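You operate a simulated robot arm through the tools that you are given. There is no shell and no other tool.

The job below is to be done with a simulated robot arm. You get a single attempt, and the scene is never put back.

Task
Set the maker to brew later, as strong and as late as the brew card says.
Fine: switch it on, set aroma and delay keys, press brew; leave it counting down.

Only the result counts: the job must be done as asked and must still hold three seconds after the hand-in. Knocking over, shifting, dropping, spilling or breaking anything else fails it.

Robot
A 7-joint arm with a two-finger gripper, fixed in place. Base frame: the origin is at the foot of the arm, x ahead of it, y to its left, z up. Readings come in mm, rad, newtons and seconds.
With the tool pointing down near the work surface it reaches from about 320 to 720 mm from the base axis. Its first joint turns from -1.152 to 1.152 rad. Payload 2.45 kg.
Tool frame: the origin (TCP) lies between the finger pads and is the grasp point; the fingertips stand 26 mm ahead of it; z points along the fingers, y is the line along which they close. Largest opening 96 mm; the body of the gripper starts 69 mm behind the TCP.
Orientation is that of the tool frame in the base frame, as a unit quaternion [w, x, y, z]. With the fingers straight down and closing along the base's y, the tool's x points along the base's -x, its y along +y and its z along -z.

Tools
- The arm moves only by the tool step_arm. Its argument "series" is a list of rows, each a list of 3 entries, a list of its own where there are three numbers: the turn, a rotation vector about the base's x, y, z in rad, then the shift along the base's x, y, z in mm, then the closure, from 0 (fully open) to 1 (shut). In form: [[[ax, ay, az], [tx, ty, tz], grip], ...]. A call has 1 to 20 rows; each row is the pose to reach, as a shift and turn from the pose commanded when the call began. A row lasts 0.2 s, in which the tool goes at most 50 mm and 0.15 rad; a call with a longer step from one row to the next is refused whole, and so is a gripper value outside its range. A pose out of reach is approached as far as the arm can. The call stops where the force on the tool passes 90 N (or 10 N more than at its start, if that is more) or the arm is blocked; 0.2 s more then pass. Each finger halts on what it meets, pressing with about 39 N; the grip force reading is that of the motor and also rises with nothing between the fingers. The clock runs only during rows and for 0.2 s after the last one: add rows that repeat a pose to give the fingers time. The reply holds the time, the measured pose of the TCP, the force on the tool along the base axes, the opening and the grip force, in the units named above and with some noise, with the torque about the TCP (base axes, N m) and any sound that the robot's microphone picked up, and new pictures: "views" is both (left out), scene, wrist or none.
- Cameras (640 x 400 px; columns grow to the right, rows downward): "scene" is fixed at [170.5, -391.4, 1436]; the picture's right is [0.74, -0.67, 0.00], its down [-0.32, -0.36, -0.88] and it looks along [0.59, 0.65, -0.48] (base axes); focal length 265 px, centre (320, 200). "wrist" rides on the gripper at [82, 3, -98] in the tool frame; the picture's right is [-0.04, 1.00, 0.00], its down [-0.73, -0.03, -0.68] and it looks along [-0.68, -0.03, 0.73] (tool axes); focal length 256 px, centre (320, 200). There is no depth. A picture from a camera that has moved, and an enlarged one, comes with that camera's place and axes in the base frame and with its lens.
- inspect(camera, box): a new picture of the part [left, top, right, bottom] of that camera's present view, enlarged. It takes no simulated time.
- finish_job(): hands the job in; it is judged then, once.

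Places have to be worked out from the pictures, the camera data and where the tool is seen. Open the gripper and draw the arm clear of the work before you hand the job in, unless the task says otherwise.

The tools are called after "Request:" by a JSON object that holds its "api" and its "payload". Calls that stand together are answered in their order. step_arm: Moves the arm, as the interface text tells. Its arguments: {"type":"object","properties":{"series":{"type":"array","items":{"type":"array"}},"views":{"type":"string","enum":["both","scene","wrist","none"]}},"required":["series"]} The other tools are called the same way: inspect (camera, box) takes an enlarged picture of a part of a camera's view; finish_job () hands the job in.

At the start:

```text
clock: 0.0
tcp_pos: [469.2, 97.3, 1282.8]
orientation: [0.0, 0.001, 1.0, 0.0]
wrist_force: [-0.6, 0.4, -0.3]
wrist_torque: [0.01, -0.03, 0.0]
gripper_width: 96.3
grip_force: 0.0
```

scene: 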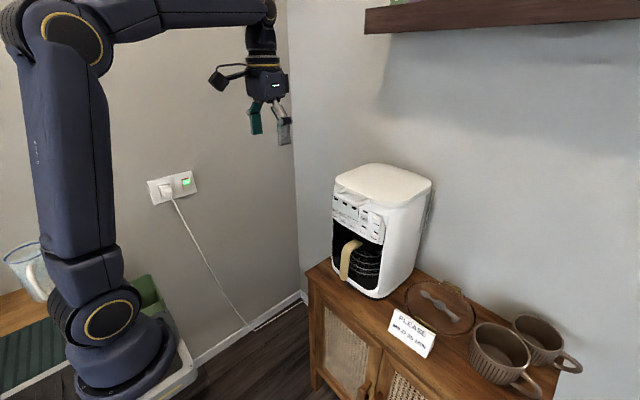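
wrist: 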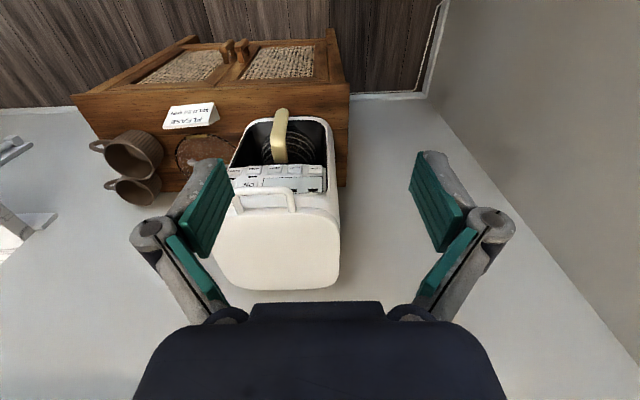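

The coffee maker sits on a cabinet with a card nearby; I'll enlarge the control panel and the card to read them before moving.

Request:
{"api": "inspect", "payload": {"camera": "scene", "box": [320, 180, 400, 250]}}

Request:
{"api": "inspect", "payload": {"camera": "scene", "box": [380, 295, 450, 365]}}

Request:
{"api": "inspect", "payload": {"camera": "wrist", "box": [150, 90, 350, 215]}}

Request:
{"api": "inspect", "payload": {"camera": "scene", "box": [140, 160, 210, 215]}}

```text
5.71 times, centred on (360, 215) of scene
camera zoom: at [170.5, -391.4, 1436.0], right [0.74, -0.67, 0.0], down [-0.32, -0.36, -0.88], along [0.59, 0.65, -0.48], focal length 1513 px, centre (91, 114)
```

zoom: 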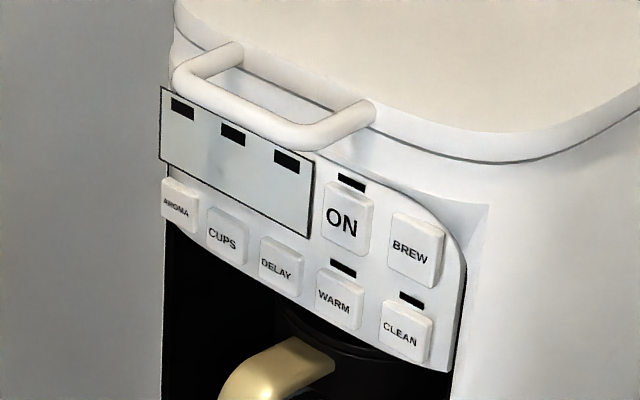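

```text
5.71 times, centred on (415, 330) of scene
camera zoom: at [170.5, -391.4, 1436.0], right [0.74, -0.67, 0.0], down [-0.32, -0.36, -0.88], along [0.59, 0.65, -0.48], focal length 1513 px, centre (-223, -543)
```

zoom: 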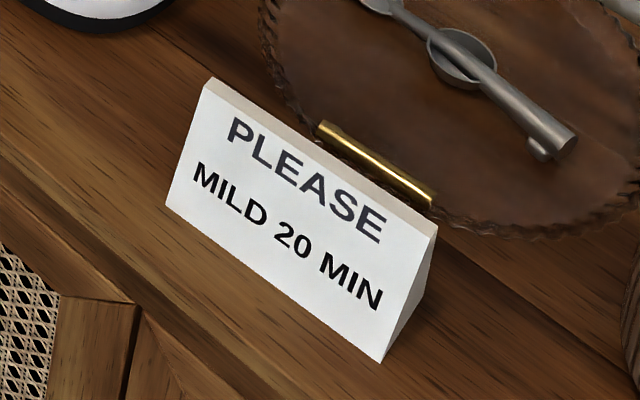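

```text
3.20 times, centred on (250, 152) of wrist
camera zoom: at [386.7, 100.2, 1381.4], right [0.04, 1.0, 0.0], down [0.73, -0.03, 0.68], along [0.68, -0.03, -0.73], focal length 819 px, centre (544, 352)
```

zoom: 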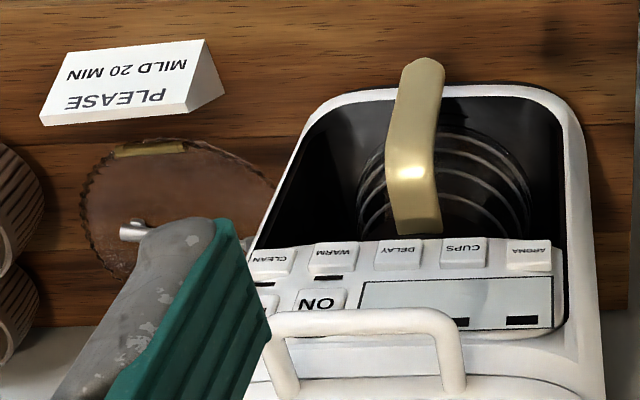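

```text
7.27 times, centred on (175, 188) of scene
camera zoom: at [170.5, -391.4, 1436.0], right [0.74, -0.67, 0.0], down [-0.32, -0.36, -0.88], along [0.59, 0.65, -0.48], focal length 1926 px, centre (1374, 291)
```

zoom: 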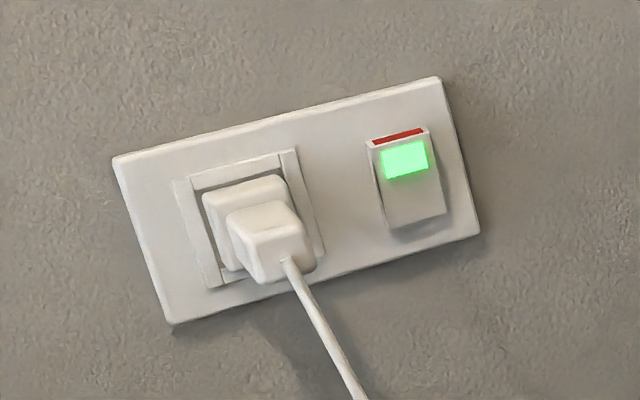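

The card reads "MILD 20 MIN", and the wall socket is lit green. Triangulating both views puts the ON key near (655,-30,1052), the lower key row at z≈1005 (AROMA y≈80, DELAY y≈8) and the lid handle near x≈620, z≈1107. I'll turn the tool horizontal (pointing +x), close the fingers, and stay well back at x≈470 for a closer look.

Request:
{"api": "step_arm", "payload": {"series": [[[0, -0.1428, 0], [0, -8, -14], 0.1], [[0, -0.2856, 0], [0, -16, -28], 0.3], [[0, -0.4284, 0], [0, -24, -42], 0.5], [[0, -0.5712, 0], [0, -32, -56], 0.7], [[0, -0.714, 0], [0, -40, -70], 0.9], [[0, -0.8568, 0], [0, -48, -84], 1], [[0, -0.9996, 0], [0, -56, -98], 1], [[0, -1.1424, 0], [0, -64, -112], 1], [[0, -1.2852, 0], [0, -72, -126], 1], [[0, -1.428, 0], [0, -80, -140], 1], [[0, -1.5708, 0], [0, -88, -154], 1], [[0, -1.5708, 0], [0, -88, -154], 1], [[0, -1.5708, 0], [0, -88, -154], 1]], "views": "both"}}

```text
clock: 2.8
tcp_pos: [557.9, 19.5, 1123.1]
orientation: [0.707, 0.001, 0.707, -0.001]
wrist_force: [1.2, 0.3, 0.4]
wrist_torque: [0.01, 0.02, -0.01]
gripper_width: 0.0
grip_force: 28.1
out of reach, approached as far as the arm can: row 8, 9, 10, 11, 12, 13
camera wrist: at [459.4, 22.3, 1040.7], right [0.0, 1.0, 0.04], down [-0.68, -0.03, 0.73], along [0.73, -0.03, 0.68], focal length 256 px, centre (320, 200)
```

scene: 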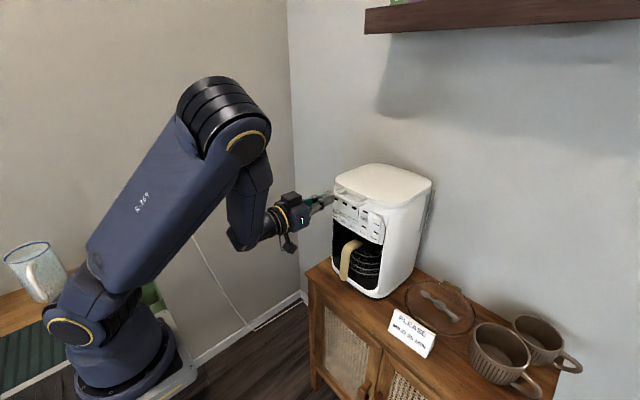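
wrist: 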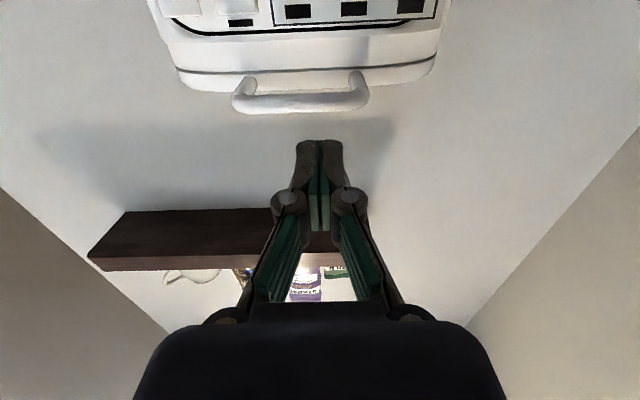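

The pose x=470 was out of reach with the tool level; the arm settled at (558, 19.5, 1123), tips about 35 mm short of the lid handle. I'll shift down by 60 mm in small rows (no x change) to see the panel and learn what the commanded base pose is.

Request:
{"api": "step_arm", "payload": {"series": [[[0, 0, 0], [0, 0, -15], 1], [[0, 0, 0], [0, 0, -30], 1], [[0, 0, 0], [0, 0, -45], 1], [[0, 0, 0], [0, 0, -60], 1]], "views": "both"}}

```text
clock: 3.8
tcp_pos: [554.4, 17.7, 1062.6]
orientation: [0.707, 0.0, 0.707, 0.0]
wrist_force: [0.4, 0.0, -0.2]
wrist_torque: [-0.02, -0.01, 0.04]
gripper_width: 0.3
grip_force: 28.8
camera wrist: at [456.8, 21.0, 981.2], right [0.0, 1.0, 0.04], down [-0.68, -0.03, 0.73], along [0.73, -0.03, 0.68], focal length 256 px, centre (320, 200)
```

scene: 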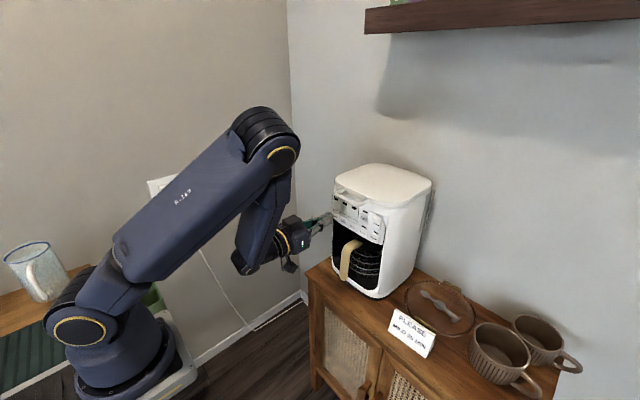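
wrist: 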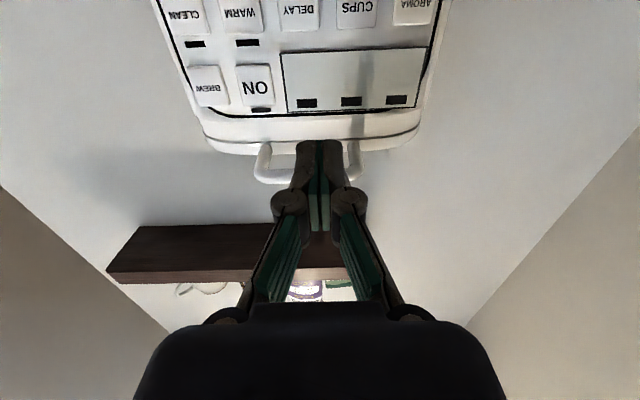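

The pose settled at (554.4, 17.7, 1062.6) and the panel reads clearly from below; triangulation again gives ON ≈ (655,-30,1050), BREW ≈ (656,-67,1050), DELAY y≈7, AROMA y≈79 at z≈1005. I'll enlarge the panel while it is unobstructed.

Request:
{"api": "inspect", "payload": {"camera": "wrist", "box": [150, 0, 450, 190]}}

Request:
{"api": "inspect", "payload": {"camera": "scene", "box": [280, 170, 400, 300]}}

```text
2.11 times, centred on (300, 95) of wrist
camera zoom: at [456.8, 21.0, 981.2], right [0.0, 1.0, 0.04], down [-0.68, -0.03, 0.73], along [0.73, -0.03, 0.68], focal length 539 px, centre (362, 421)
```

zoom: 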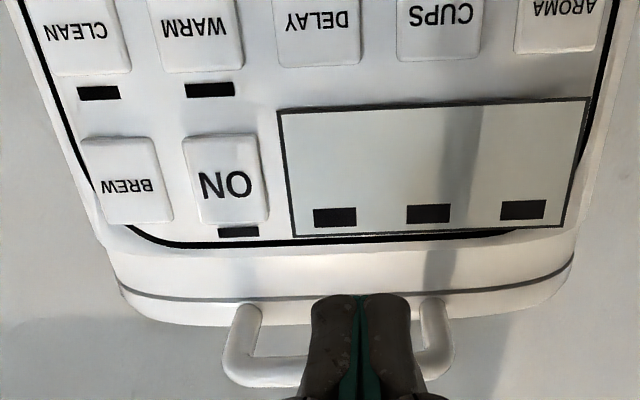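

```text
3.08 times, centred on (340, 235) of scene
camera zoom: at [170.5, -391.4, 1436.0], right [0.74, -0.67, 0.0], down [-0.32, -0.36, -0.88], along [0.59, 0.65, -0.48], focal length 815 px, centre (258, 92)
```

zoom: 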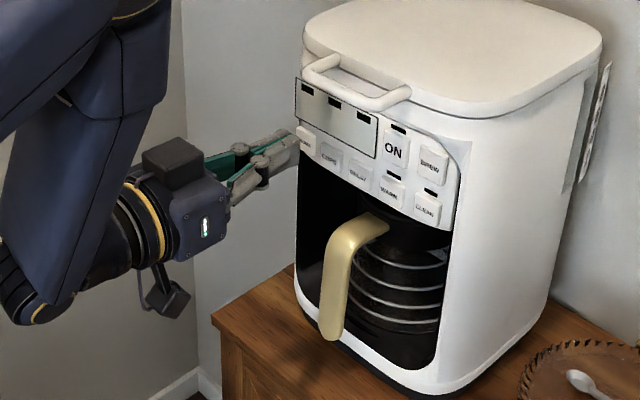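

There is a label or sheet at the back right of the maker; I'll enlarge it in case it holds instructions (e.g. how keys step).

Request:
{"api": "inspect", "payload": {"camera": "scene", "box": [415, 180, 445, 240]}}

Request:
{"api": "inspect", "payload": {"camera": "scene", "box": [385, 300, 445, 360]}}

```text
6.67 times, centred on (430, 210) of scene
camera zoom: at [170.5, -391.4, 1436.0], right [0.74, -0.67, 0.0], down [-0.32, -0.36, -0.88], along [0.59, 0.65, -0.48], focal length 1766 px, centre (-413, 133)
```

zoom: 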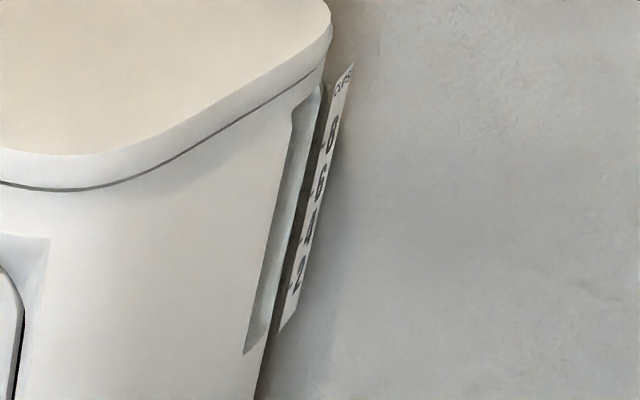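

```text
6.67 times, centred on (415, 330) of scene
camera zoom: at [170.5, -391.4, 1436.0], right [0.74, -0.67, 0.0], down [-0.32, -0.36, -0.88], along [0.59, 0.65, -0.48], focal length 1766 px, centre (-313, -667)
```

zoom: 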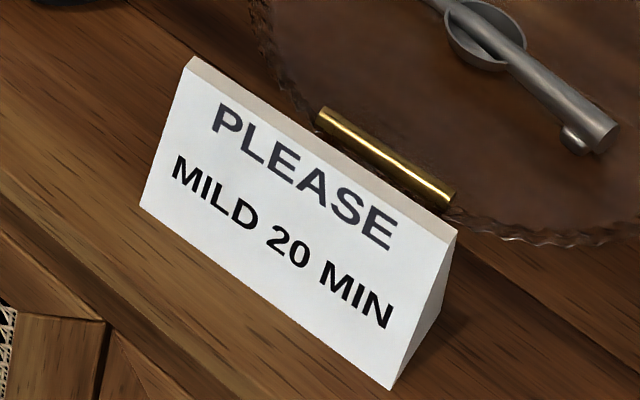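

Only the water gauge, so the brew card settles it: MILD, 20 MIN. Next I align with ON (y −30, z 1050) and bring the tips to x≈638, about 15 mm short of the key, to check alignment.

Request:
{"api": "step_arm", "payload": {"series": [[[0, 0, 0], [0, -24, -6], 1], [[0, 0, 0], [0, -48, -12.5], 1], [[0, 0, 0], [20, -48, -12.5], 1], [[0, 0, 0], [40, -48, -12.5], 1], [[0, 0, 0], [57, -48, -12.5], 1], [[0, 0, 0], [57, -48, -12.5], 1]], "views": "both"}}

Request:
{"api": "inspect", "payload": {"camera": "scene", "box": [320, 180, 400, 250]}}

Request:
{"api": "inspect", "payload": {"camera": "wrist", "box": [220, 60, 420, 200]}}

```text
clock: 5.2
tcp_pos: [614.5, -30.2, 1049.8]
orientation: [0.707, 0.002, 0.707, -0.002]
wrist_force: [0.2, 0.1, -0.6]
wrist_torque: [0.02, 0.0, 0.02]
gripper_width: 0.1
grip_force: 28.4
camera wrist: at [515.5, -27.2, 969.4], right [0.0, 1.0, 0.04], down [-0.68, -0.03, 0.73], along [0.73, -0.03, 0.68], focal length 256 px, centre (320, 200)
```

scene: 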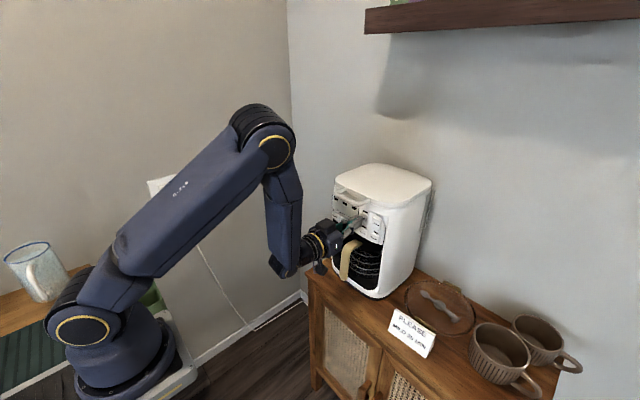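
wrist: 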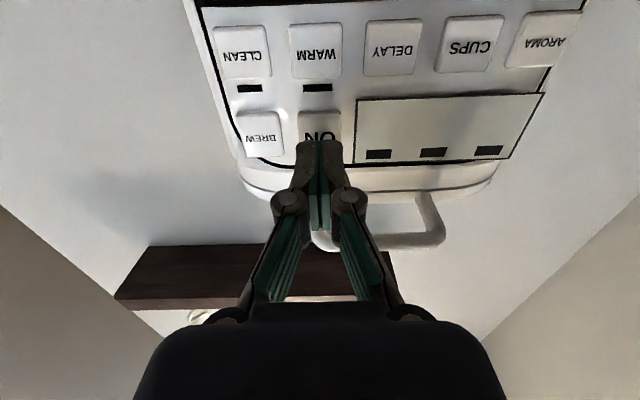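

```text
5.71 times, centred on (360, 215) of scene
camera zoom: at [170.5, -391.4, 1436.0], right [0.74, -0.67, 0.0], down [-0.32, -0.36, -0.88], along [0.59, 0.65, -0.48], focal length 1513 px, centre (91, 114)
```

zoom: 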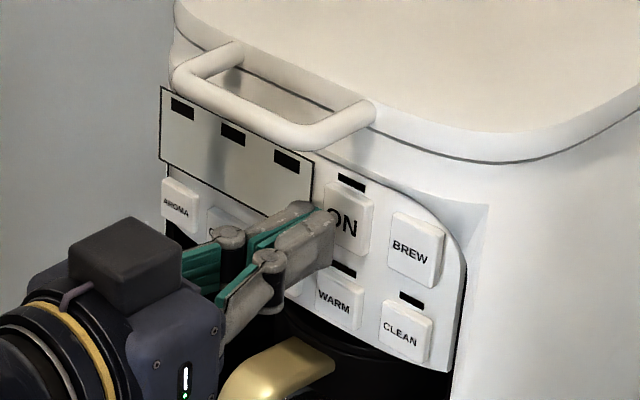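

```text
2.86 times, centred on (320, 130) of wrist
camera zoom: at [515.5, -27.2, 969.4], right [0.0, 1.0, 0.04], down [-0.68, -0.03, 0.73], along [0.73, -0.03, 0.68], focal length 731 px, centre (320, 400)
```

zoom: 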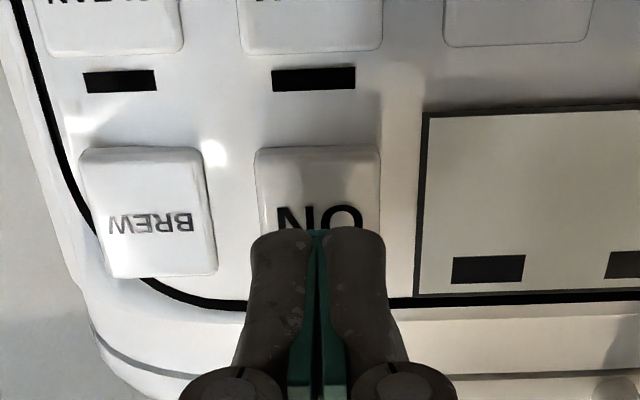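

Alignment looks good: the tips are centred on the ON key (key y −43…−17, z ≈1034–1062), roughly 14 mm short of it. I'll creep forward 11 mm and check the force.

Request:
{"api": "step_arm", "payload": {"series": [[[0, 0, 0], [4, 0, -1], 1], [[0, 0, 0], [8, 0, -1], 1], [[0, 0, 0], [10, 0, -1], 1], [[0, 0, 0], [11, 0, -1], 1], [[0, 0, 0], [11, 0, -1], 1]], "views": "both"}}

Request:
{"api": "inspect", "payload": {"camera": "scene", "box": [320, 180, 400, 250]}}

Request:
{"api": "inspect", "payload": {"camera": "wrist", "box": [220, 60, 420, 200]}}

```text
clock: 6.4
tcp_pos: [623.9, -30.1, 1050.2]
orientation: [0.707, 0.0, 0.707, 0.0]
wrist_force: [0.1, 0.2, -0.9]
wrist_torque: [-0.04, -0.03, -0.03]
gripper_width: 0.0
grip_force: 28.8
camera wrist: at [525.4, -27.4, 968.9], right [0.0, 1.0, 0.04], down [-0.68, -0.03, 0.73], along [0.73, -0.03, 0.68], focal length 256 px, centre (320, 200)
```

scene: 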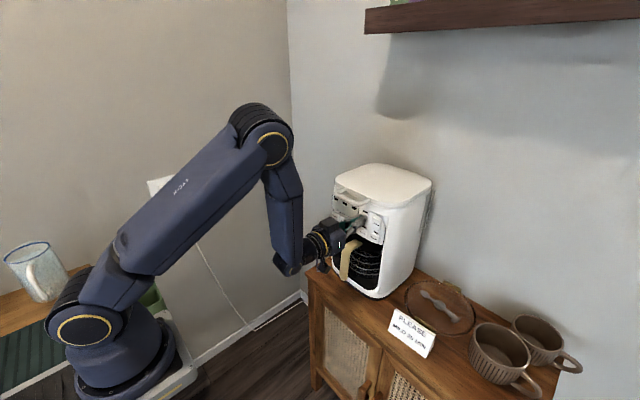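
wrist: 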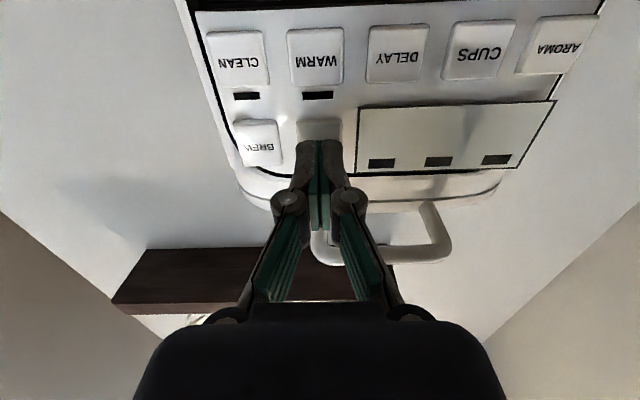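

```text
5.71 times, centred on (360, 215) of scene
camera zoom: at [170.5, -391.4, 1436.0], right [0.74, -0.67, 0.0], down [-0.32, -0.36, -0.88], along [0.59, 0.65, -0.48], focal length 1513 px, centre (91, 114)
```

zoom: 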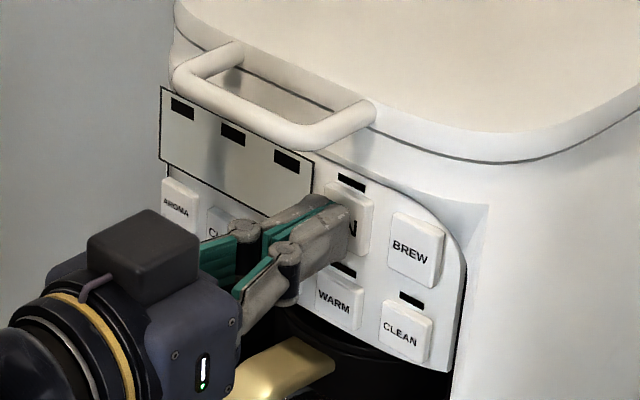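

```text
2.86 times, centred on (320, 130) of wrist
camera zoom: at [525.4, -27.4, 968.9], right [0.0, 1.0, 0.04], down [-0.68, -0.03, 0.73], along [0.73, -0.03, 0.68], focal length 731 px, centre (320, 400)
```

zoom: 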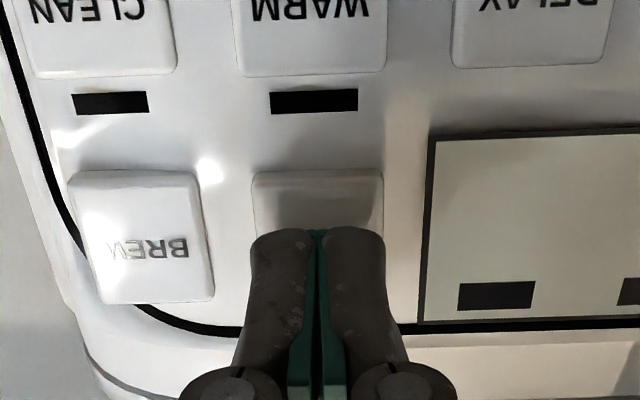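

Still no contact (force ≈0) with tips near x≈650. I'll creep on 4 mm in 1 mm rows and read force and sound.

Request:
{"api": "step_arm", "payload": {"series": [[[0, 0, 0], [1, 0, 0], 1], [[0, 0, 0], [2, 0, 0], 1], [[0, 0, 0], [3, 0, 0], 1], [[0, 0, 0], [4, 0, 0], 1]], "views": "none"}}

```text
clock: 7.4
tcp_pos: [627.0, -30.5, 1050.0]
orientation: [0.707, 0.0, 0.707, 0.0]
wrist_force: [0.3, -0.4, -0.4]
wrist_torque: [-0.02, -0.04, 0.0]
gripper_width: 0.0
grip_force: 29.1
```

No contact yet (tips ≈ x 653). I'll add another 3 mm in 1 mm rows.

Request:
{"api": "step_arm", "payload": {"series": [[[0, 0, 0], [1, 0, 0], 1], [[0, 0, 0], [2, 0, 0], 1], [[0, 0, 0], [3, 0, 0], 1]], "views": "none"}}

```text
clock: 8.2
tcp_pos: [629.9, -29.7, 1049.9]
orientation: [0.707, 0.0, 0.707, 0.0]
wrist_force: [0.4, -0.1, -0.5]
wrist_torque: [0.0, 0.03, 0.03]
gripper_width: 0.0
grip_force: 28.8
```

Still free at tips ≈ x 656. I'll go another 3 mm and take a wrist picture to gauge the gap.

Request:
{"api": "step_arm", "payload": {"series": [[[0, 0, 0], [1, 0, 0], 1], [[0, 0, 0], [2, 0, 0], 1], [[0, 0, 0], [3, 0, 0], 1]], "views": "both"}}

Request:
{"api": "inspect", "payload": {"camera": "scene", "box": [340, 190, 390, 235]}}

Request:
{"api": "inspect", "payload": {"camera": "wrist", "box": [220, 60, 420, 200]}}

```text
clock: 9.0
tcp_pos: [633.8, -29.5, 1049.1]
orientation: [0.707, 0.0, 0.707, 0.0]
wrist_force: [-1.8, 0.2, -0.4]
wrist_torque: [-0.03, 0.0, 0.01]
gripper_width: 5.9
grip_force: 27.9
heard: click
camera wrist: at [535.2, -27.3, 968.5], right [0.0, 1.0, 0.04], down [-0.68, -0.03, 0.73], along [0.73, -0.03, 0.68], focal length 256 px, centre (320, 200)
```

scene: 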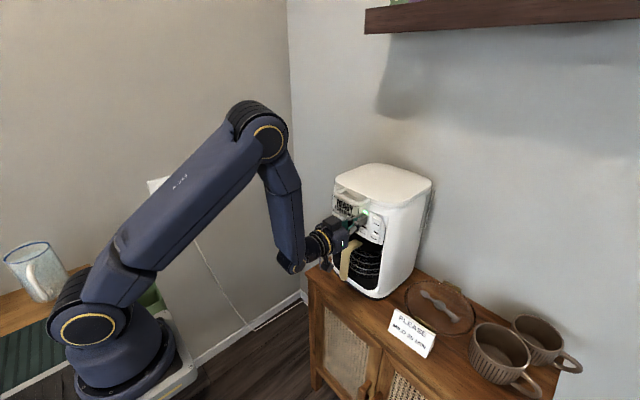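
wrist: 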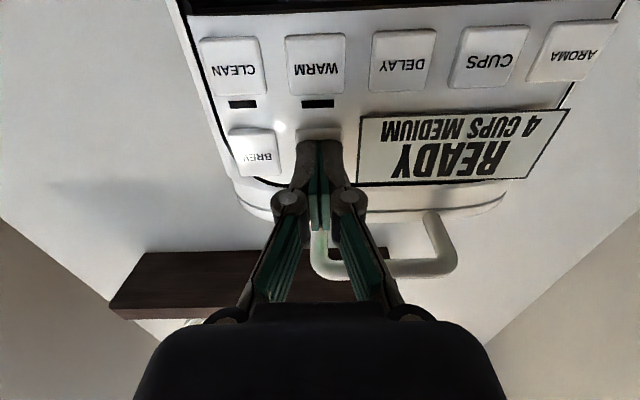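

```text
8.89 times, centred on (365, 212) of scene
camera zoom: at [170.5, -391.4, 1436.0], right [0.74, -0.67, 0.0], down [-0.32, -0.36, -0.88], along [0.59, 0.65, -0.48], focal length 2354 px, centre (-80, 89)
```

zoom: 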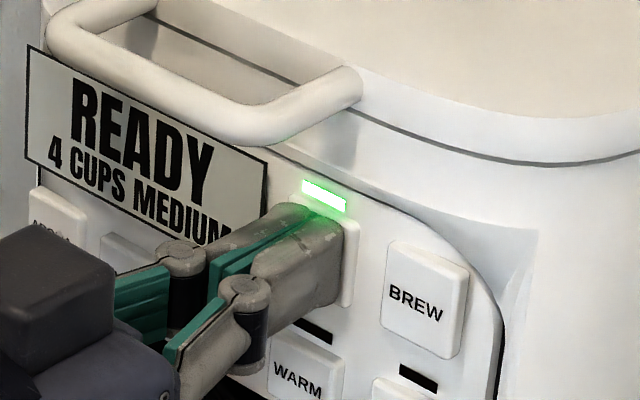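

```text
2.86 times, centred on (320, 130) of wrist
camera zoom: at [535.2, -27.3, 968.5], right [0.0, 1.0, 0.04], down [-0.68, -0.03, 0.73], along [0.73, -0.03, 0.68], focal length 731 px, centre (320, 400)
```

zoom: 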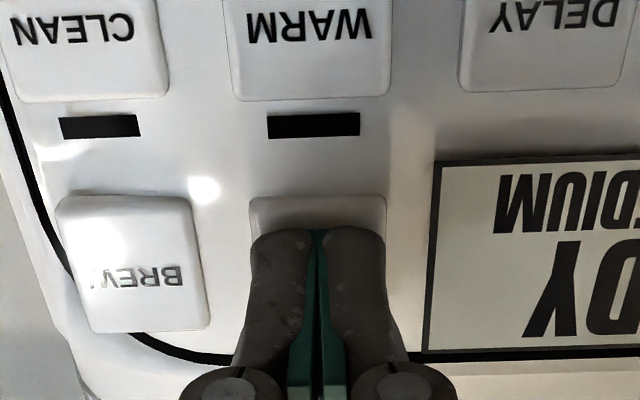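

A click was heard and the display lit: "READY / 4 CUPS MEDIUM" with the ON lamp green, activating around TCP x≈633. I'll retract 22 mm, then move over to AROMA (y≈79.5, z≈1005).

Request:
{"api": "step_arm", "payload": {"series": [[[0, 0, 0], [-11, 0, 0], 1], [[0, 0, 0], [-22, 0, 0], 1], [[0, 0, 0], [-22, 28, -11], 1], [[0, 0, 0], [-22, 56, -22], 1], [[0, 0, 0], [-22, 84, -33], 1], [[0, 0, 0], [-22, 109.8, -43.5], 1], [[0, 0, 0], [-22, 109.8, -43.5], 1]], "views": "both"}}

Request:
{"api": "inspect", "payload": {"camera": "scene", "box": [320, 180, 400, 250]}}

Request:
{"api": "inspect", "payload": {"camera": "wrist", "box": [150, 60, 420, 230]}}

```text
clock: 10.6
tcp_pos: [612.2, 79.7, 1006.3]
orientation: [0.707, 0.0, 0.707, 0.0]
wrist_force: [-0.1, -0.9, -0.6]
wrist_torque: [0.01, 0.01, -0.02]
gripper_width: 0.3
grip_force: 28.3
camera wrist: at [513.2, 83.0, 925.5], right [0.0, 1.0, 0.04], down [-0.68, -0.03, 0.73], along [0.73, -0.03, 0.68], focal length 256 px, centre (320, 200)
```

scene: 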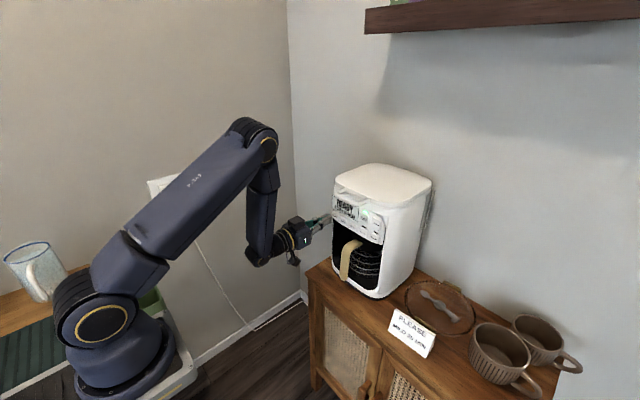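
wrist: 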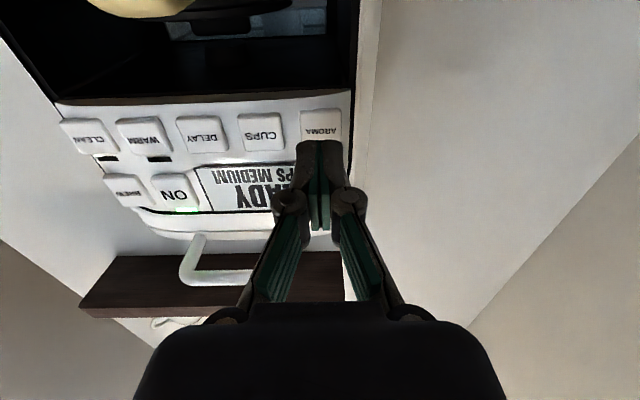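

```text
5.71 times, centred on (360, 215) of scene
camera zoom: at [170.5, -391.4, 1436.0], right [0.74, -0.67, 0.0], down [-0.32, -0.36, -0.88], along [0.59, 0.65, -0.48], focal length 1513 px, centre (91, 114)
```

zoom: 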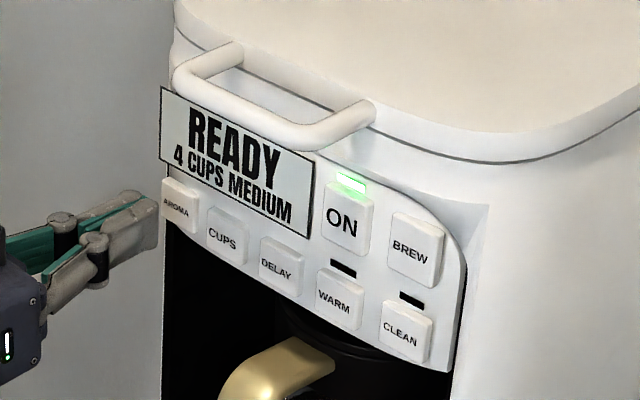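

```text
2.35 times, centred on (285, 145) of wrist
camera zoom: at [513.2, 83.0, 925.5], right [0.0, 1.0, 0.04], down [-0.68, -0.03, 0.73], along [0.73, -0.03, 0.68], focal length 602 px, centre (402, 329)
```

zoom: 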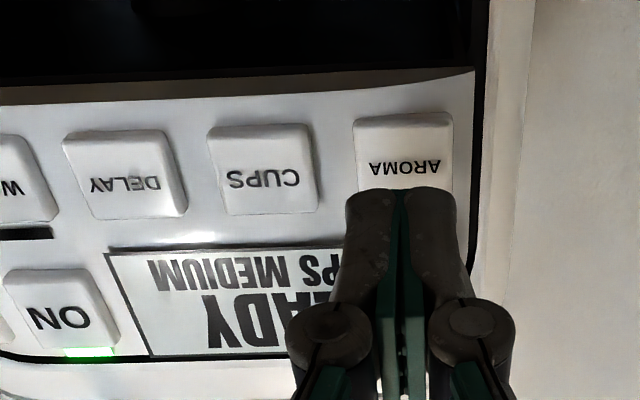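

Tips are centred in y on AROMA; its key spans about z 989–1014, so I'll lower 3 mm and approach to just short of contact, then creep in 1 mm rows until it clicks.

Request:
{"api": "step_arm", "payload": {"series": [[[0, 0, 0], [5, 0.3, -3], 1], [[0, 0, 0], [10, 0.3, -3], 1], [[0, 0, 0], [14, 0.3, -3], 1], [[0, 0, 0], [16, 0.3, -3], 1], [[0, 0, 0], [17, 0.3, -3], 1], [[0, 0, 0], [18, 0.3, -3], 1], [[0, 0, 0], [19, 0.3, -3], 1]], "views": "wrist"}}

```text
clock: 12.2
tcp_pos: [631.4, 80.4, 1004.8]
orientation: [0.708, 0.0, 0.707, -0.001]
wrist_force: [0.8, -0.2, -0.7]
wrist_torque: [0.0, 0.04, 0.01]
gripper_width: 0.1
grip_force: 28.8
camera wrist: at [532.2, 82.7, 922.5], right [0.0, 1.0, 0.04], down [-0.68, -0.03, 0.73], along [0.73, -0.03, 0.68], focal length 256 px, centre (320, 200)
```

wrist: 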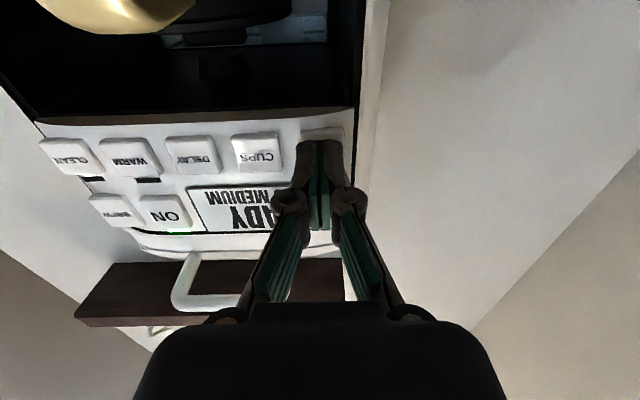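

No click yet at TCP x≈631. I'll continue in 1 mm rows for 3 mm.

Request:
{"api": "step_arm", "payload": {"series": [[[0, 0, 0], [1, 0, 0], 1], [[0, 0, 0], [2, 0, 0], 1], [[0, 0, 0], [2, 0, 0], 1]], "views": "none"}}

```text
clock: 13.0
tcp_pos: [633.2, 81.4, 1004.1]
orientation: [0.707, 0.0, 0.707, 0.0]
wrist_force: [-1.2, 0.1, 0.7]
wrist_torque: [0.02, 0.0, -0.03]
gripper_width: 0.1
grip_force: 28.3
```

Contact is starting (≈ −1.2 N, no click). Another 1.5 mm in small rows.

Request:
{"api": "step_arm", "payload": {"series": [[[0, 0, 0], [0.7, 0, 0], 1], [[0, 0, 0], [1.4, 0, 0], 1], [[0, 0, 0], [1.4, 0, 0], 1]], "views": "both"}}

Request:
{"api": "inspect", "payload": {"camera": "scene", "box": [320, 180, 400, 250]}}

```text
clock: 13.8
tcp_pos: [634.2, 78.8, 1003.6]
orientation: [0.707, 0.001, 0.707, 0.0]
wrist_force: [-0.5, -0.2, -0.3]
wrist_torque: [-0.05, 0.03, 0.01]
gripper_width: 0.0
grip_force: 27.9
camera wrist: at [535.4, 82.6, 922.4], right [0.0, 1.0, 0.04], down [-0.68, -0.03, 0.73], along [0.73, -0.03, 0.68], focal length 256 px, centre (320, 200)
```

scene: 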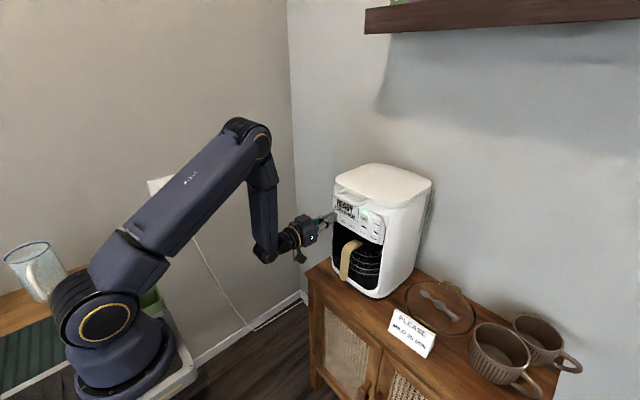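
wrist: 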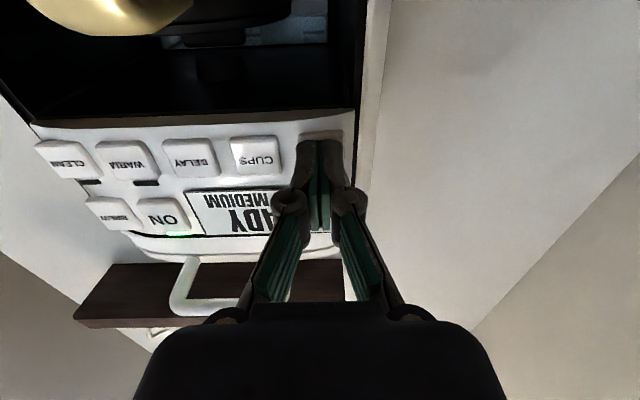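

```text
5.71 times, centred on (360, 215) of scene
camera zoom: at [170.5, -391.4, 1436.0], right [0.74, -0.67, 0.0], down [-0.32, -0.36, -0.88], along [0.59, 0.65, -0.48], focal length 1513 px, centre (91, 114)
```

zoom: 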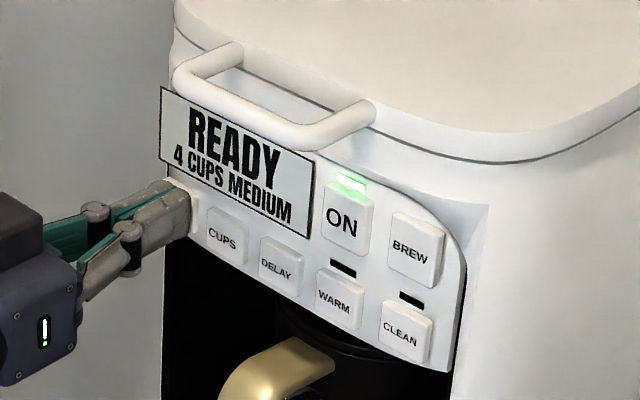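

Display still says MEDIUM, tips are right on the AROMA key. I'll continue 2 mm more in small rows.

Request:
{"api": "step_arm", "payload": {"series": [[[0, 0, 0], [0.7, 0, 0], 1], [[0, 0, 0], [1.4, 0, 0], 1], [[0, 0, 0], [2, 0, 0], 1]], "views": "none"}}

```text
clock: 14.6
tcp_pos: [636.5, 80.2, 1004.7]
orientation: [0.707, -0.001, 0.707, 0.001]
wrist_force: [-1.1, 0.1, -0.4]
wrist_torque: [0.03, 0.02, -0.03]
gripper_width: 5.8
grip_force: 28.3
heard: click
```

Click heard at TCP x≈636.5. Checking the display.

Request:
{"api": "inspect", "payload": {"camera": "scene", "box": [320, 180, 400, 250]}}

```text
5.71 times, centred on (360, 215) of scene
camera zoom: at [170.5, -391.4, 1436.0], right [0.74, -0.67, 0.0], down [-0.32, -0.36, -0.88], along [0.59, 0.65, -0.48], focal length 1513 px, centre (91, 114)
```

zoom: 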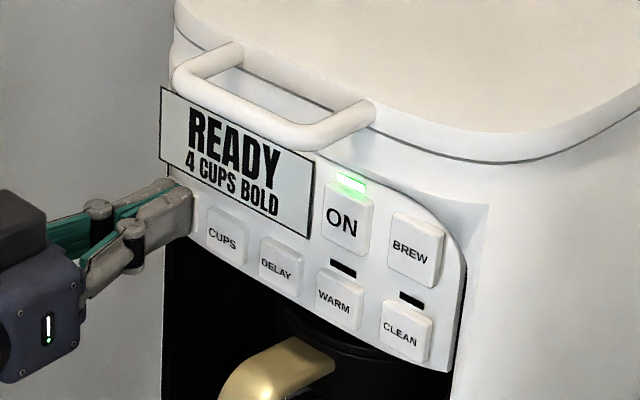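

AROMA went from MEDIUM to BOLD, so the keys cycle. I'll back off 8 mm, let it release, then check the state before pressing again.

Request:
{"api": "step_arm", "payload": {"series": [[[0, 0, 0], [-4, 0, 0], 1], [[0, 0, 0], [-8, 0, 0], 1], [[0, 0, 0], [-8, 0, 0], 1], [[0, 0, 0], [-4, 0, 0], 1], [[0, 0, 0], [-2, 0, 0], 1], [[0, 0, 0], [-1, 0, 0], 1], [[0, 0, 0], [0, 0, 0], 1], [[0, 0, 0], [0, 0, 0], 1]], "views": "none"}}

Request:
{"api": "inspect", "payload": {"camera": "scene", "box": [320, 180, 400, 250]}}

```text
clock: 16.4
tcp_pos: [636.2, 79.5, 1005.1]
orientation: [0.707, 0.0, 0.707, 0.0]
wrist_force: [-0.8, 1.0, 0.2]
wrist_torque: [0.0, -0.02, 0.02]
gripper_width: 6.0
grip_force: 28.6
```

```text
5.71 times, centred on (360, 215) of scene
camera zoom: at [170.5, -391.4, 1436.0], right [0.74, -0.67, 0.0], down [-0.32, -0.36, -0.88], along [0.59, 0.65, -0.48], focal length 1513 px, centre (91, 114)
```

zoom: 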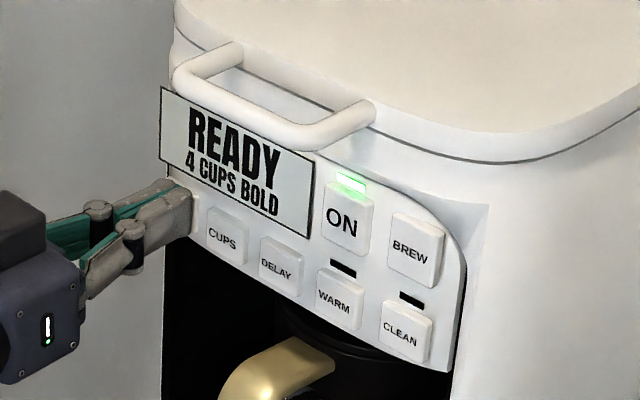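

No second click yet — the depth was just shy of the threshold. I'll push 1 mm further.

Request:
{"api": "step_arm", "payload": {"series": [[[0, 0, 0], [0.6, 0, 0], 1], [[0, 0, 0], [1, 0, 0], 1]], "views": "none"}}

Request:
{"api": "inspect", "payload": {"camera": "scene", "box": [320, 180, 400, 250]}}

```text
clock: 17.0
tcp_pos: [636.7, 78.8, 1003.4]
orientation: [0.707, 0.0, 0.707, 0.0]
wrist_force: [-10.0, 0.9, 0.5]
wrist_torque: [0.0, -0.02, -0.02]
gripper_width: 6.1
grip_force: 28.3
heard: click
```

```text
5.71 times, centred on (360, 215) of scene
camera zoom: at [170.2, -391.4, 1436.1], right [0.74, -0.67, 0.0], down [-0.32, -0.36, -0.88], along [0.59, 0.65, -0.48], focal length 1513 px, centre (91, 114)
```

zoom: 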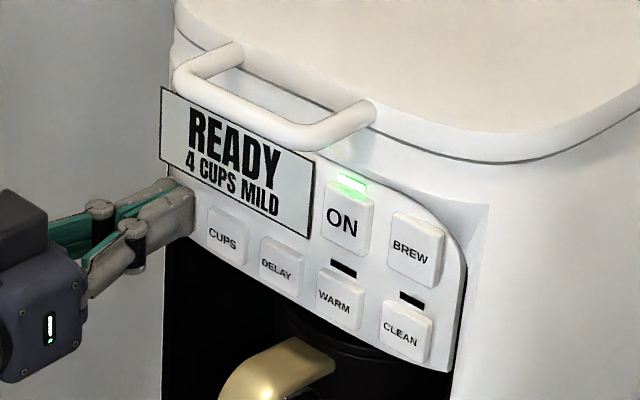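

Display now reads "4 CUPS MILD". I'll back off 24 mm and move to DELAY (y≈7.4, same height).

Request:
{"api": "step_arm", "payload": {"series": [[[0, 0, 0], [-12, 0, 0], 1], [[0, 0, 0], [-24, 0, 0], 1], [[0, 0, 0], [-24, -24, 0], 1], [[0, 0, 0], [-24, -48, 0], 1], [[0, 0, 0], [-24, -72.3, 0], 1], [[0, 0, 0], [-24, -72.3, 0], 1]], "views": "both"}}

Request:
{"api": "inspect", "payload": {"camera": "scene", "box": [320, 180, 400, 250]}}

Request:
{"api": "inspect", "payload": {"camera": "wrist", "box": [185, 60, 455, 230]}}

```text
clock: 18.4
tcp_pos: [612.7, 4.9, 1003.6]
orientation: [0.707, 0.0, 0.707, 0.001]
wrist_force: [0.0, -0.3, -0.6]
wrist_torque: [0.0, 0.0, -0.02]
gripper_width: 0.0
grip_force: 28.0
camera wrist: at [514.2, 9.2, 921.9], right [0.0, 1.0, 0.04], down [-0.68, -0.03, 0.73], along [0.73, -0.03, 0.68], focal length 256 px, centre (320, 200)
```

scene: 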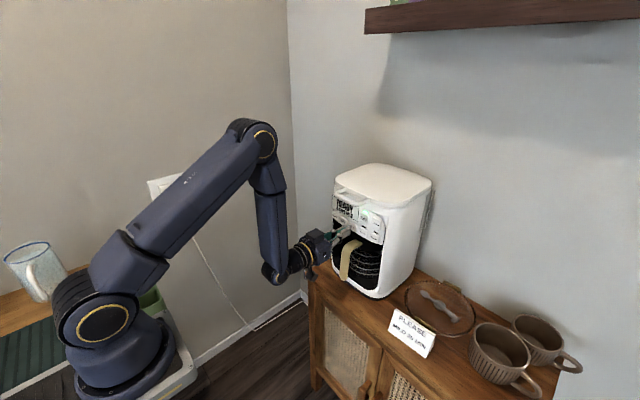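
wrist: 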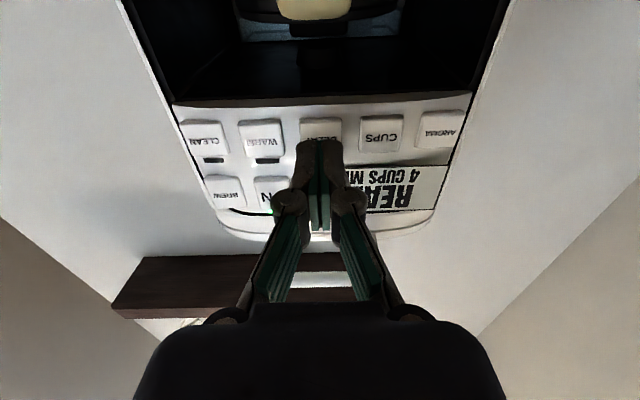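

```text
5.71 times, centred on (360, 215) of scene
camera zoom: at [170.5, -391.4, 1436.0], right [0.74, -0.67, 0.0], down [-0.32, -0.36, -0.88], along [0.59, 0.65, -0.48], focal length 1513 px, centre (91, 114)
```

zoom: 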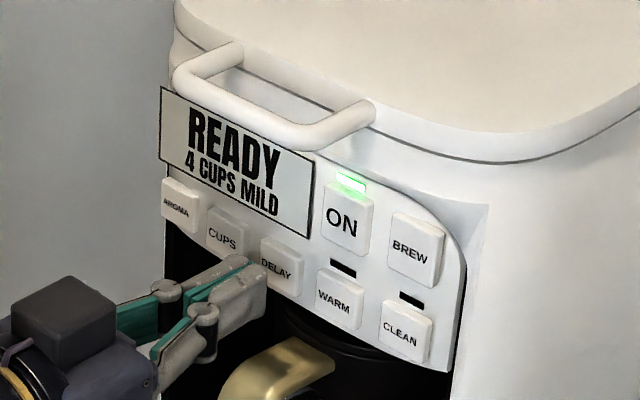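

```text
2.35 times, centred on (320, 145) of wrist
camera zoom: at [514.2, 9.2, 921.9], right [0.0, 1.0, 0.04], down [-0.68, -0.03, 0.73], along [0.73, -0.03, 0.68], focal length 602 px, centre (320, 329)
```

zoom: 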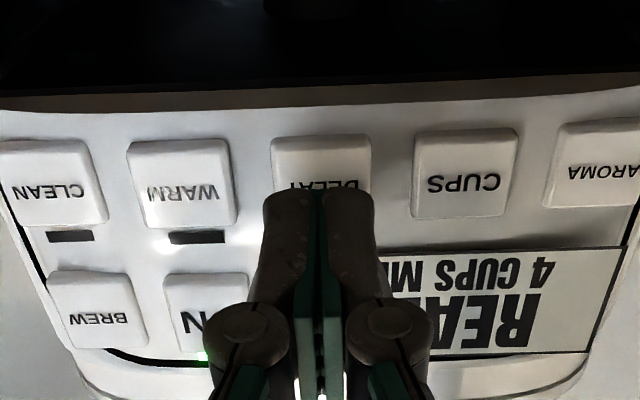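

Tips are centred on DELAY. I'll approach 19 mm and then feel for the click in small steps.

Request:
{"api": "step_arm", "payload": {"series": [[[0, 0, 0], [5, 0.3, -1], 1], [[0, 0, 0], [10, 0.3, -1], 1], [[0, 0, 0], [14, 0.3, -1], 1], [[0, 0, 0], [16, 0.3, -1], 1], [[0, 0, 0], [17, 0.3, -1], 1], [[0, 0, 0], [18, 0.3, -1], 1], [[0, 0, 0], [19, 0.3, -1], 1]], "views": "none"}}

```text
clock: 20.0
tcp_pos: [631.4, 7.8, 1002.8]
orientation: [0.707, 0.0, 0.707, 0.001]
wrist_force: [0.4, 0.0, -0.3]
wrist_torque: [-0.01, 0.0, 0.02]
gripper_width: 6.2
grip_force: 28.8
```

No click yet; gap is nearly closed. I'll continue 1.5 mm.

Request:
{"api": "step_arm", "payload": {"series": [[[0, 0, 0], [0.7, 0, 0], 1], [[0, 0, 0], [1.4, 0, 0], 1], [[0, 0, 0], [1.4, 0, 0], 1]], "views": "none"}}

```text
clock: 20.8
tcp_pos: [632.5, 7.2, 1003.3]
orientation: [0.707, 0.0, 0.707, 0.0]
wrist_force: [-1.9, -0.6, -0.5]
wrist_torque: [-0.03, 0.01, -0.02]
gripper_width: 6.1
grip_force: 28.6
heard: click
```

Click heard at TCP x≈632.5. Checking the display.

Request:
{"api": "inspect", "payload": {"camera": "scene", "box": [320, 180, 400, 250]}}

Request:
{"api": "inspect", "payload": {"camera": "wrist", "box": [185, 60, 455, 230]}}

```text
5.71 times, centred on (360, 215) of scene
camera zoom: at [170.5, -391.4, 1436.0], right [0.74, -0.67, 0.0], down [-0.32, -0.36, -0.88], along [0.59, 0.65, -0.48], focal length 1513 px, centre (91, 114)
```

zoom: 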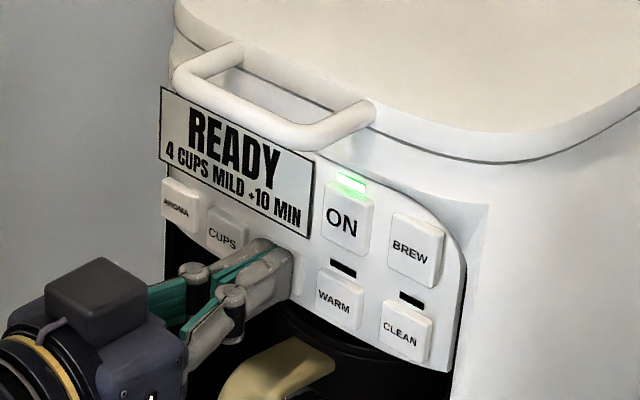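

```text
2.35 times, centred on (320, 145) of wrist
camera zoom: at [534.6, 10.9, 921.5], right [0.0, 1.0, 0.04], down [-0.68, -0.03, 0.73], along [0.73, -0.03, 0.68], focal length 602 px, centre (320, 329)
```

zoom: 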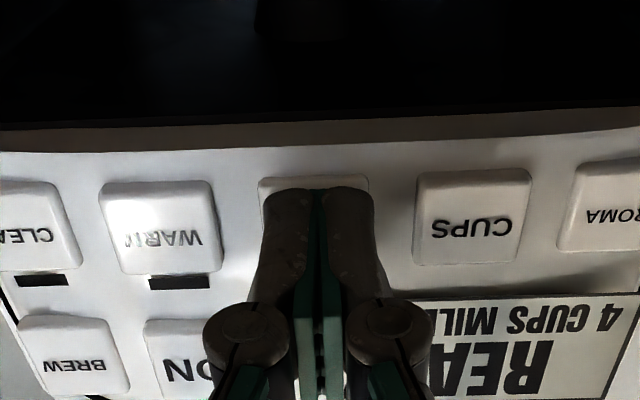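

+10 MIN is set. I'll back off 8 mm and press again to slightly more depth for +20 MIN, listening for one click.

Request:
{"api": "step_arm", "payload": {"series": [[[0, 0, 0], [-4, 0, 0], 1], [[0, 0, 0], [-8, 0, 0], 1], [[0, 0, 0], [-8, 0, 0], 1], [[0, 0, 0], [-4, 0, 0], 1], [[0, 0, 0], [-2, 0, 0], 1], [[0, 0, 0], [-1, 0, 0], 1], [[0, 0, 0], [0, 0, 0], 1], [[0, 0, 0], [0.4, 0, 0], 1]], "views": "none"}}

Request:
{"api": "inspect", "payload": {"camera": "scene", "box": [320, 180, 400, 250]}}

```text
clock: 22.6
tcp_pos: [632.3, 7.8, 1002.3]
orientation: [0.707, 0.0, 0.707, 0.0]
wrist_force: [-1.4, -0.4, -0.7]
wrist_torque: [0.01, 0.0, -0.01]
gripper_width: 5.9
grip_force: 29.2
heard: click
```

```text
5.71 times, centred on (360, 215) of scene
camera zoom: at [170.5, -391.4, 1436.0], right [0.74, -0.67, 0.0], down [-0.32, -0.36, -0.88], along [0.59, 0.65, -0.48], focal length 1513 px, centre (91, 114)
```

zoom: 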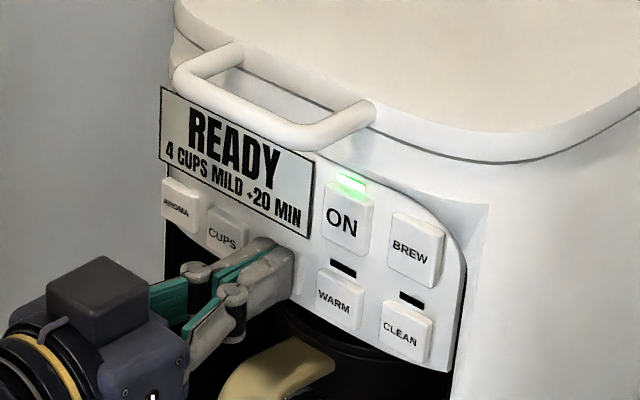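

Display reads "READY 4 CUPS MILD +20 MIN". Now I retract 22 mm and move to BREW (y≈−66, z≈1048).

Request:
{"api": "step_arm", "payload": {"series": [[[0, 0, 0], [-11, 0, 0], 1], [[0, 0, 0], [-22, 0, 0], 1], [[0, 0, 0], [-22, -25, 16], 1], [[0, 0, 0], [-22, -50, 32], 1], [[0, 0, 0], [-22, -74.1, 46.5], 1], [[0, 0, 0], [-22, -74.1, 46.5], 1]], "views": "both"}}

Request:
{"api": "inspect", "payload": {"camera": "scene", "box": [320, 180, 400, 250]}}

Request:
{"api": "inspect", "payload": {"camera": "wrist", "box": [220, 60, 420, 200]}}

```text
clock: 24.0
tcp_pos: [612.8, -67.8, 1050.6]
orientation: [0.707, 0.0, 0.707, 0.0]
wrist_force: [0.7, 0.2, 0.3]
wrist_torque: [-0.04, 0.04, -0.01]
gripper_width: 0.1
grip_force: 28.4
camera wrist: at [513.8, -64.6, 969.1], right [0.0, 1.0, 0.04], down [-0.68, -0.03, 0.73], along [0.73, -0.03, 0.68], focal length 256 px, centre (320, 200)
```

scene: 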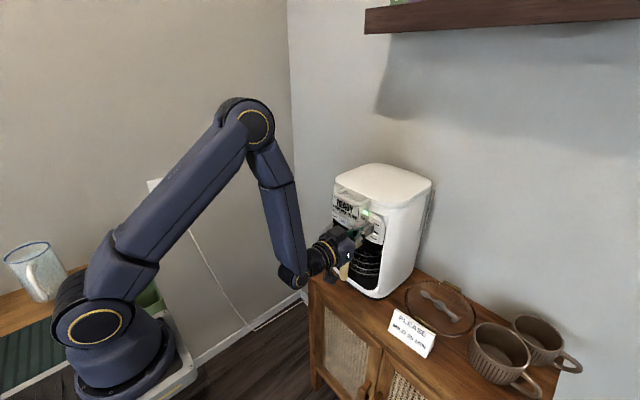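
wrist: 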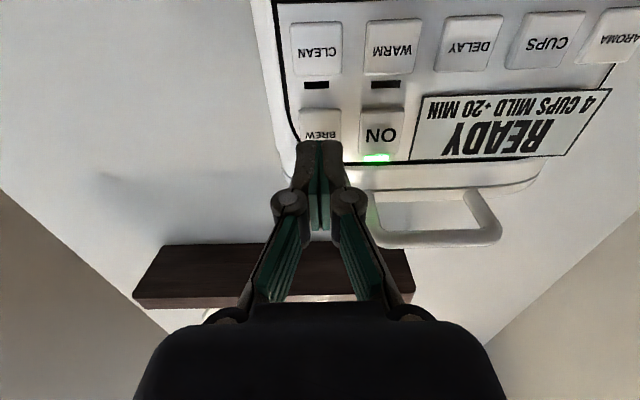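

```text
5.71 times, centred on (360, 215) of scene
camera zoom: at [170.5, -391.4, 1436.0], right [0.74, -0.67, 0.0], down [-0.32, -0.36, -0.88], along [0.59, 0.65, -0.48], focal length 1513 px, centre (91, 114)
```

zoom: 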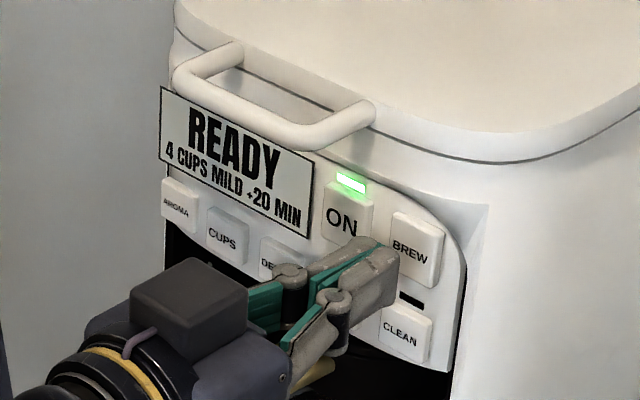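

```text
2.86 times, centred on (320, 130) of wrist
camera zoom: at [513.8, -64.6, 969.1], right [0.0, 1.0, 0.04], down [-0.68, -0.03, 0.73], along [0.73, -0.03, 0.68], focal length 731 px, centre (320, 400)
```

zoom: 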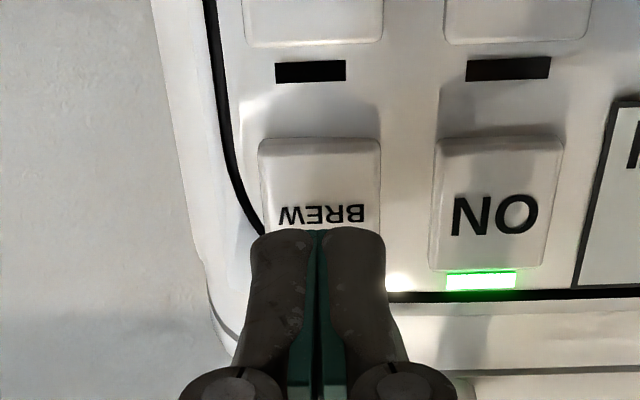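

Tips are centred on BREW, clear of ON. Approaching 19 mm, then feeling for the click.

Request:
{"api": "step_arm", "payload": {"series": [[[0, 0, 0], [5, -0.5, 0], 1], [[0, 0, 0], [10, -0.5, 0], 1], [[0, 0, 0], [14, -0.5, 0], 1], [[0, 0, 0], [16, -0.5, 0], 1], [[0, 0, 0], [17, -0.5, 0], 1], [[0, 0, 0], [18, -0.5, 0], 1], [[0, 0, 0], [19, -0.5, 0], 1]], "views": "none"}}

```text
clock: 25.6
tcp_pos: [630.4, -67.0, 1050.0]
orientation: [0.707, 0.0, 0.707, 0.0]
wrist_force: [0.2, 0.3, -0.6]
wrist_torque: [0.02, 0.0, 0.0]
gripper_width: 0.0
grip_force: 28.7
```

No contact yet; continuing in small rows by 2 mm.

Request:
{"api": "step_arm", "payload": {"series": [[[0, 0, 0], [0.7, 0, 0], 1], [[0, 0, 0], [1.4, 0, 0], 1], [[0, 0, 0], [2, 0, 0], 1], [[0, 0, 0], [2, 0, 0], 1]], "views": "none"}}

```text
clock: 26.6
tcp_pos: [631.6, -67.0, 1050.0]
orientation: [0.707, 0.0, 0.707, 0.0]
wrist_force: [-0.8, -0.9, 0.1]
wrist_torque: [0.02, -0.01, -0.02]
gripper_width: 0.0
grip_force: 28.4
```

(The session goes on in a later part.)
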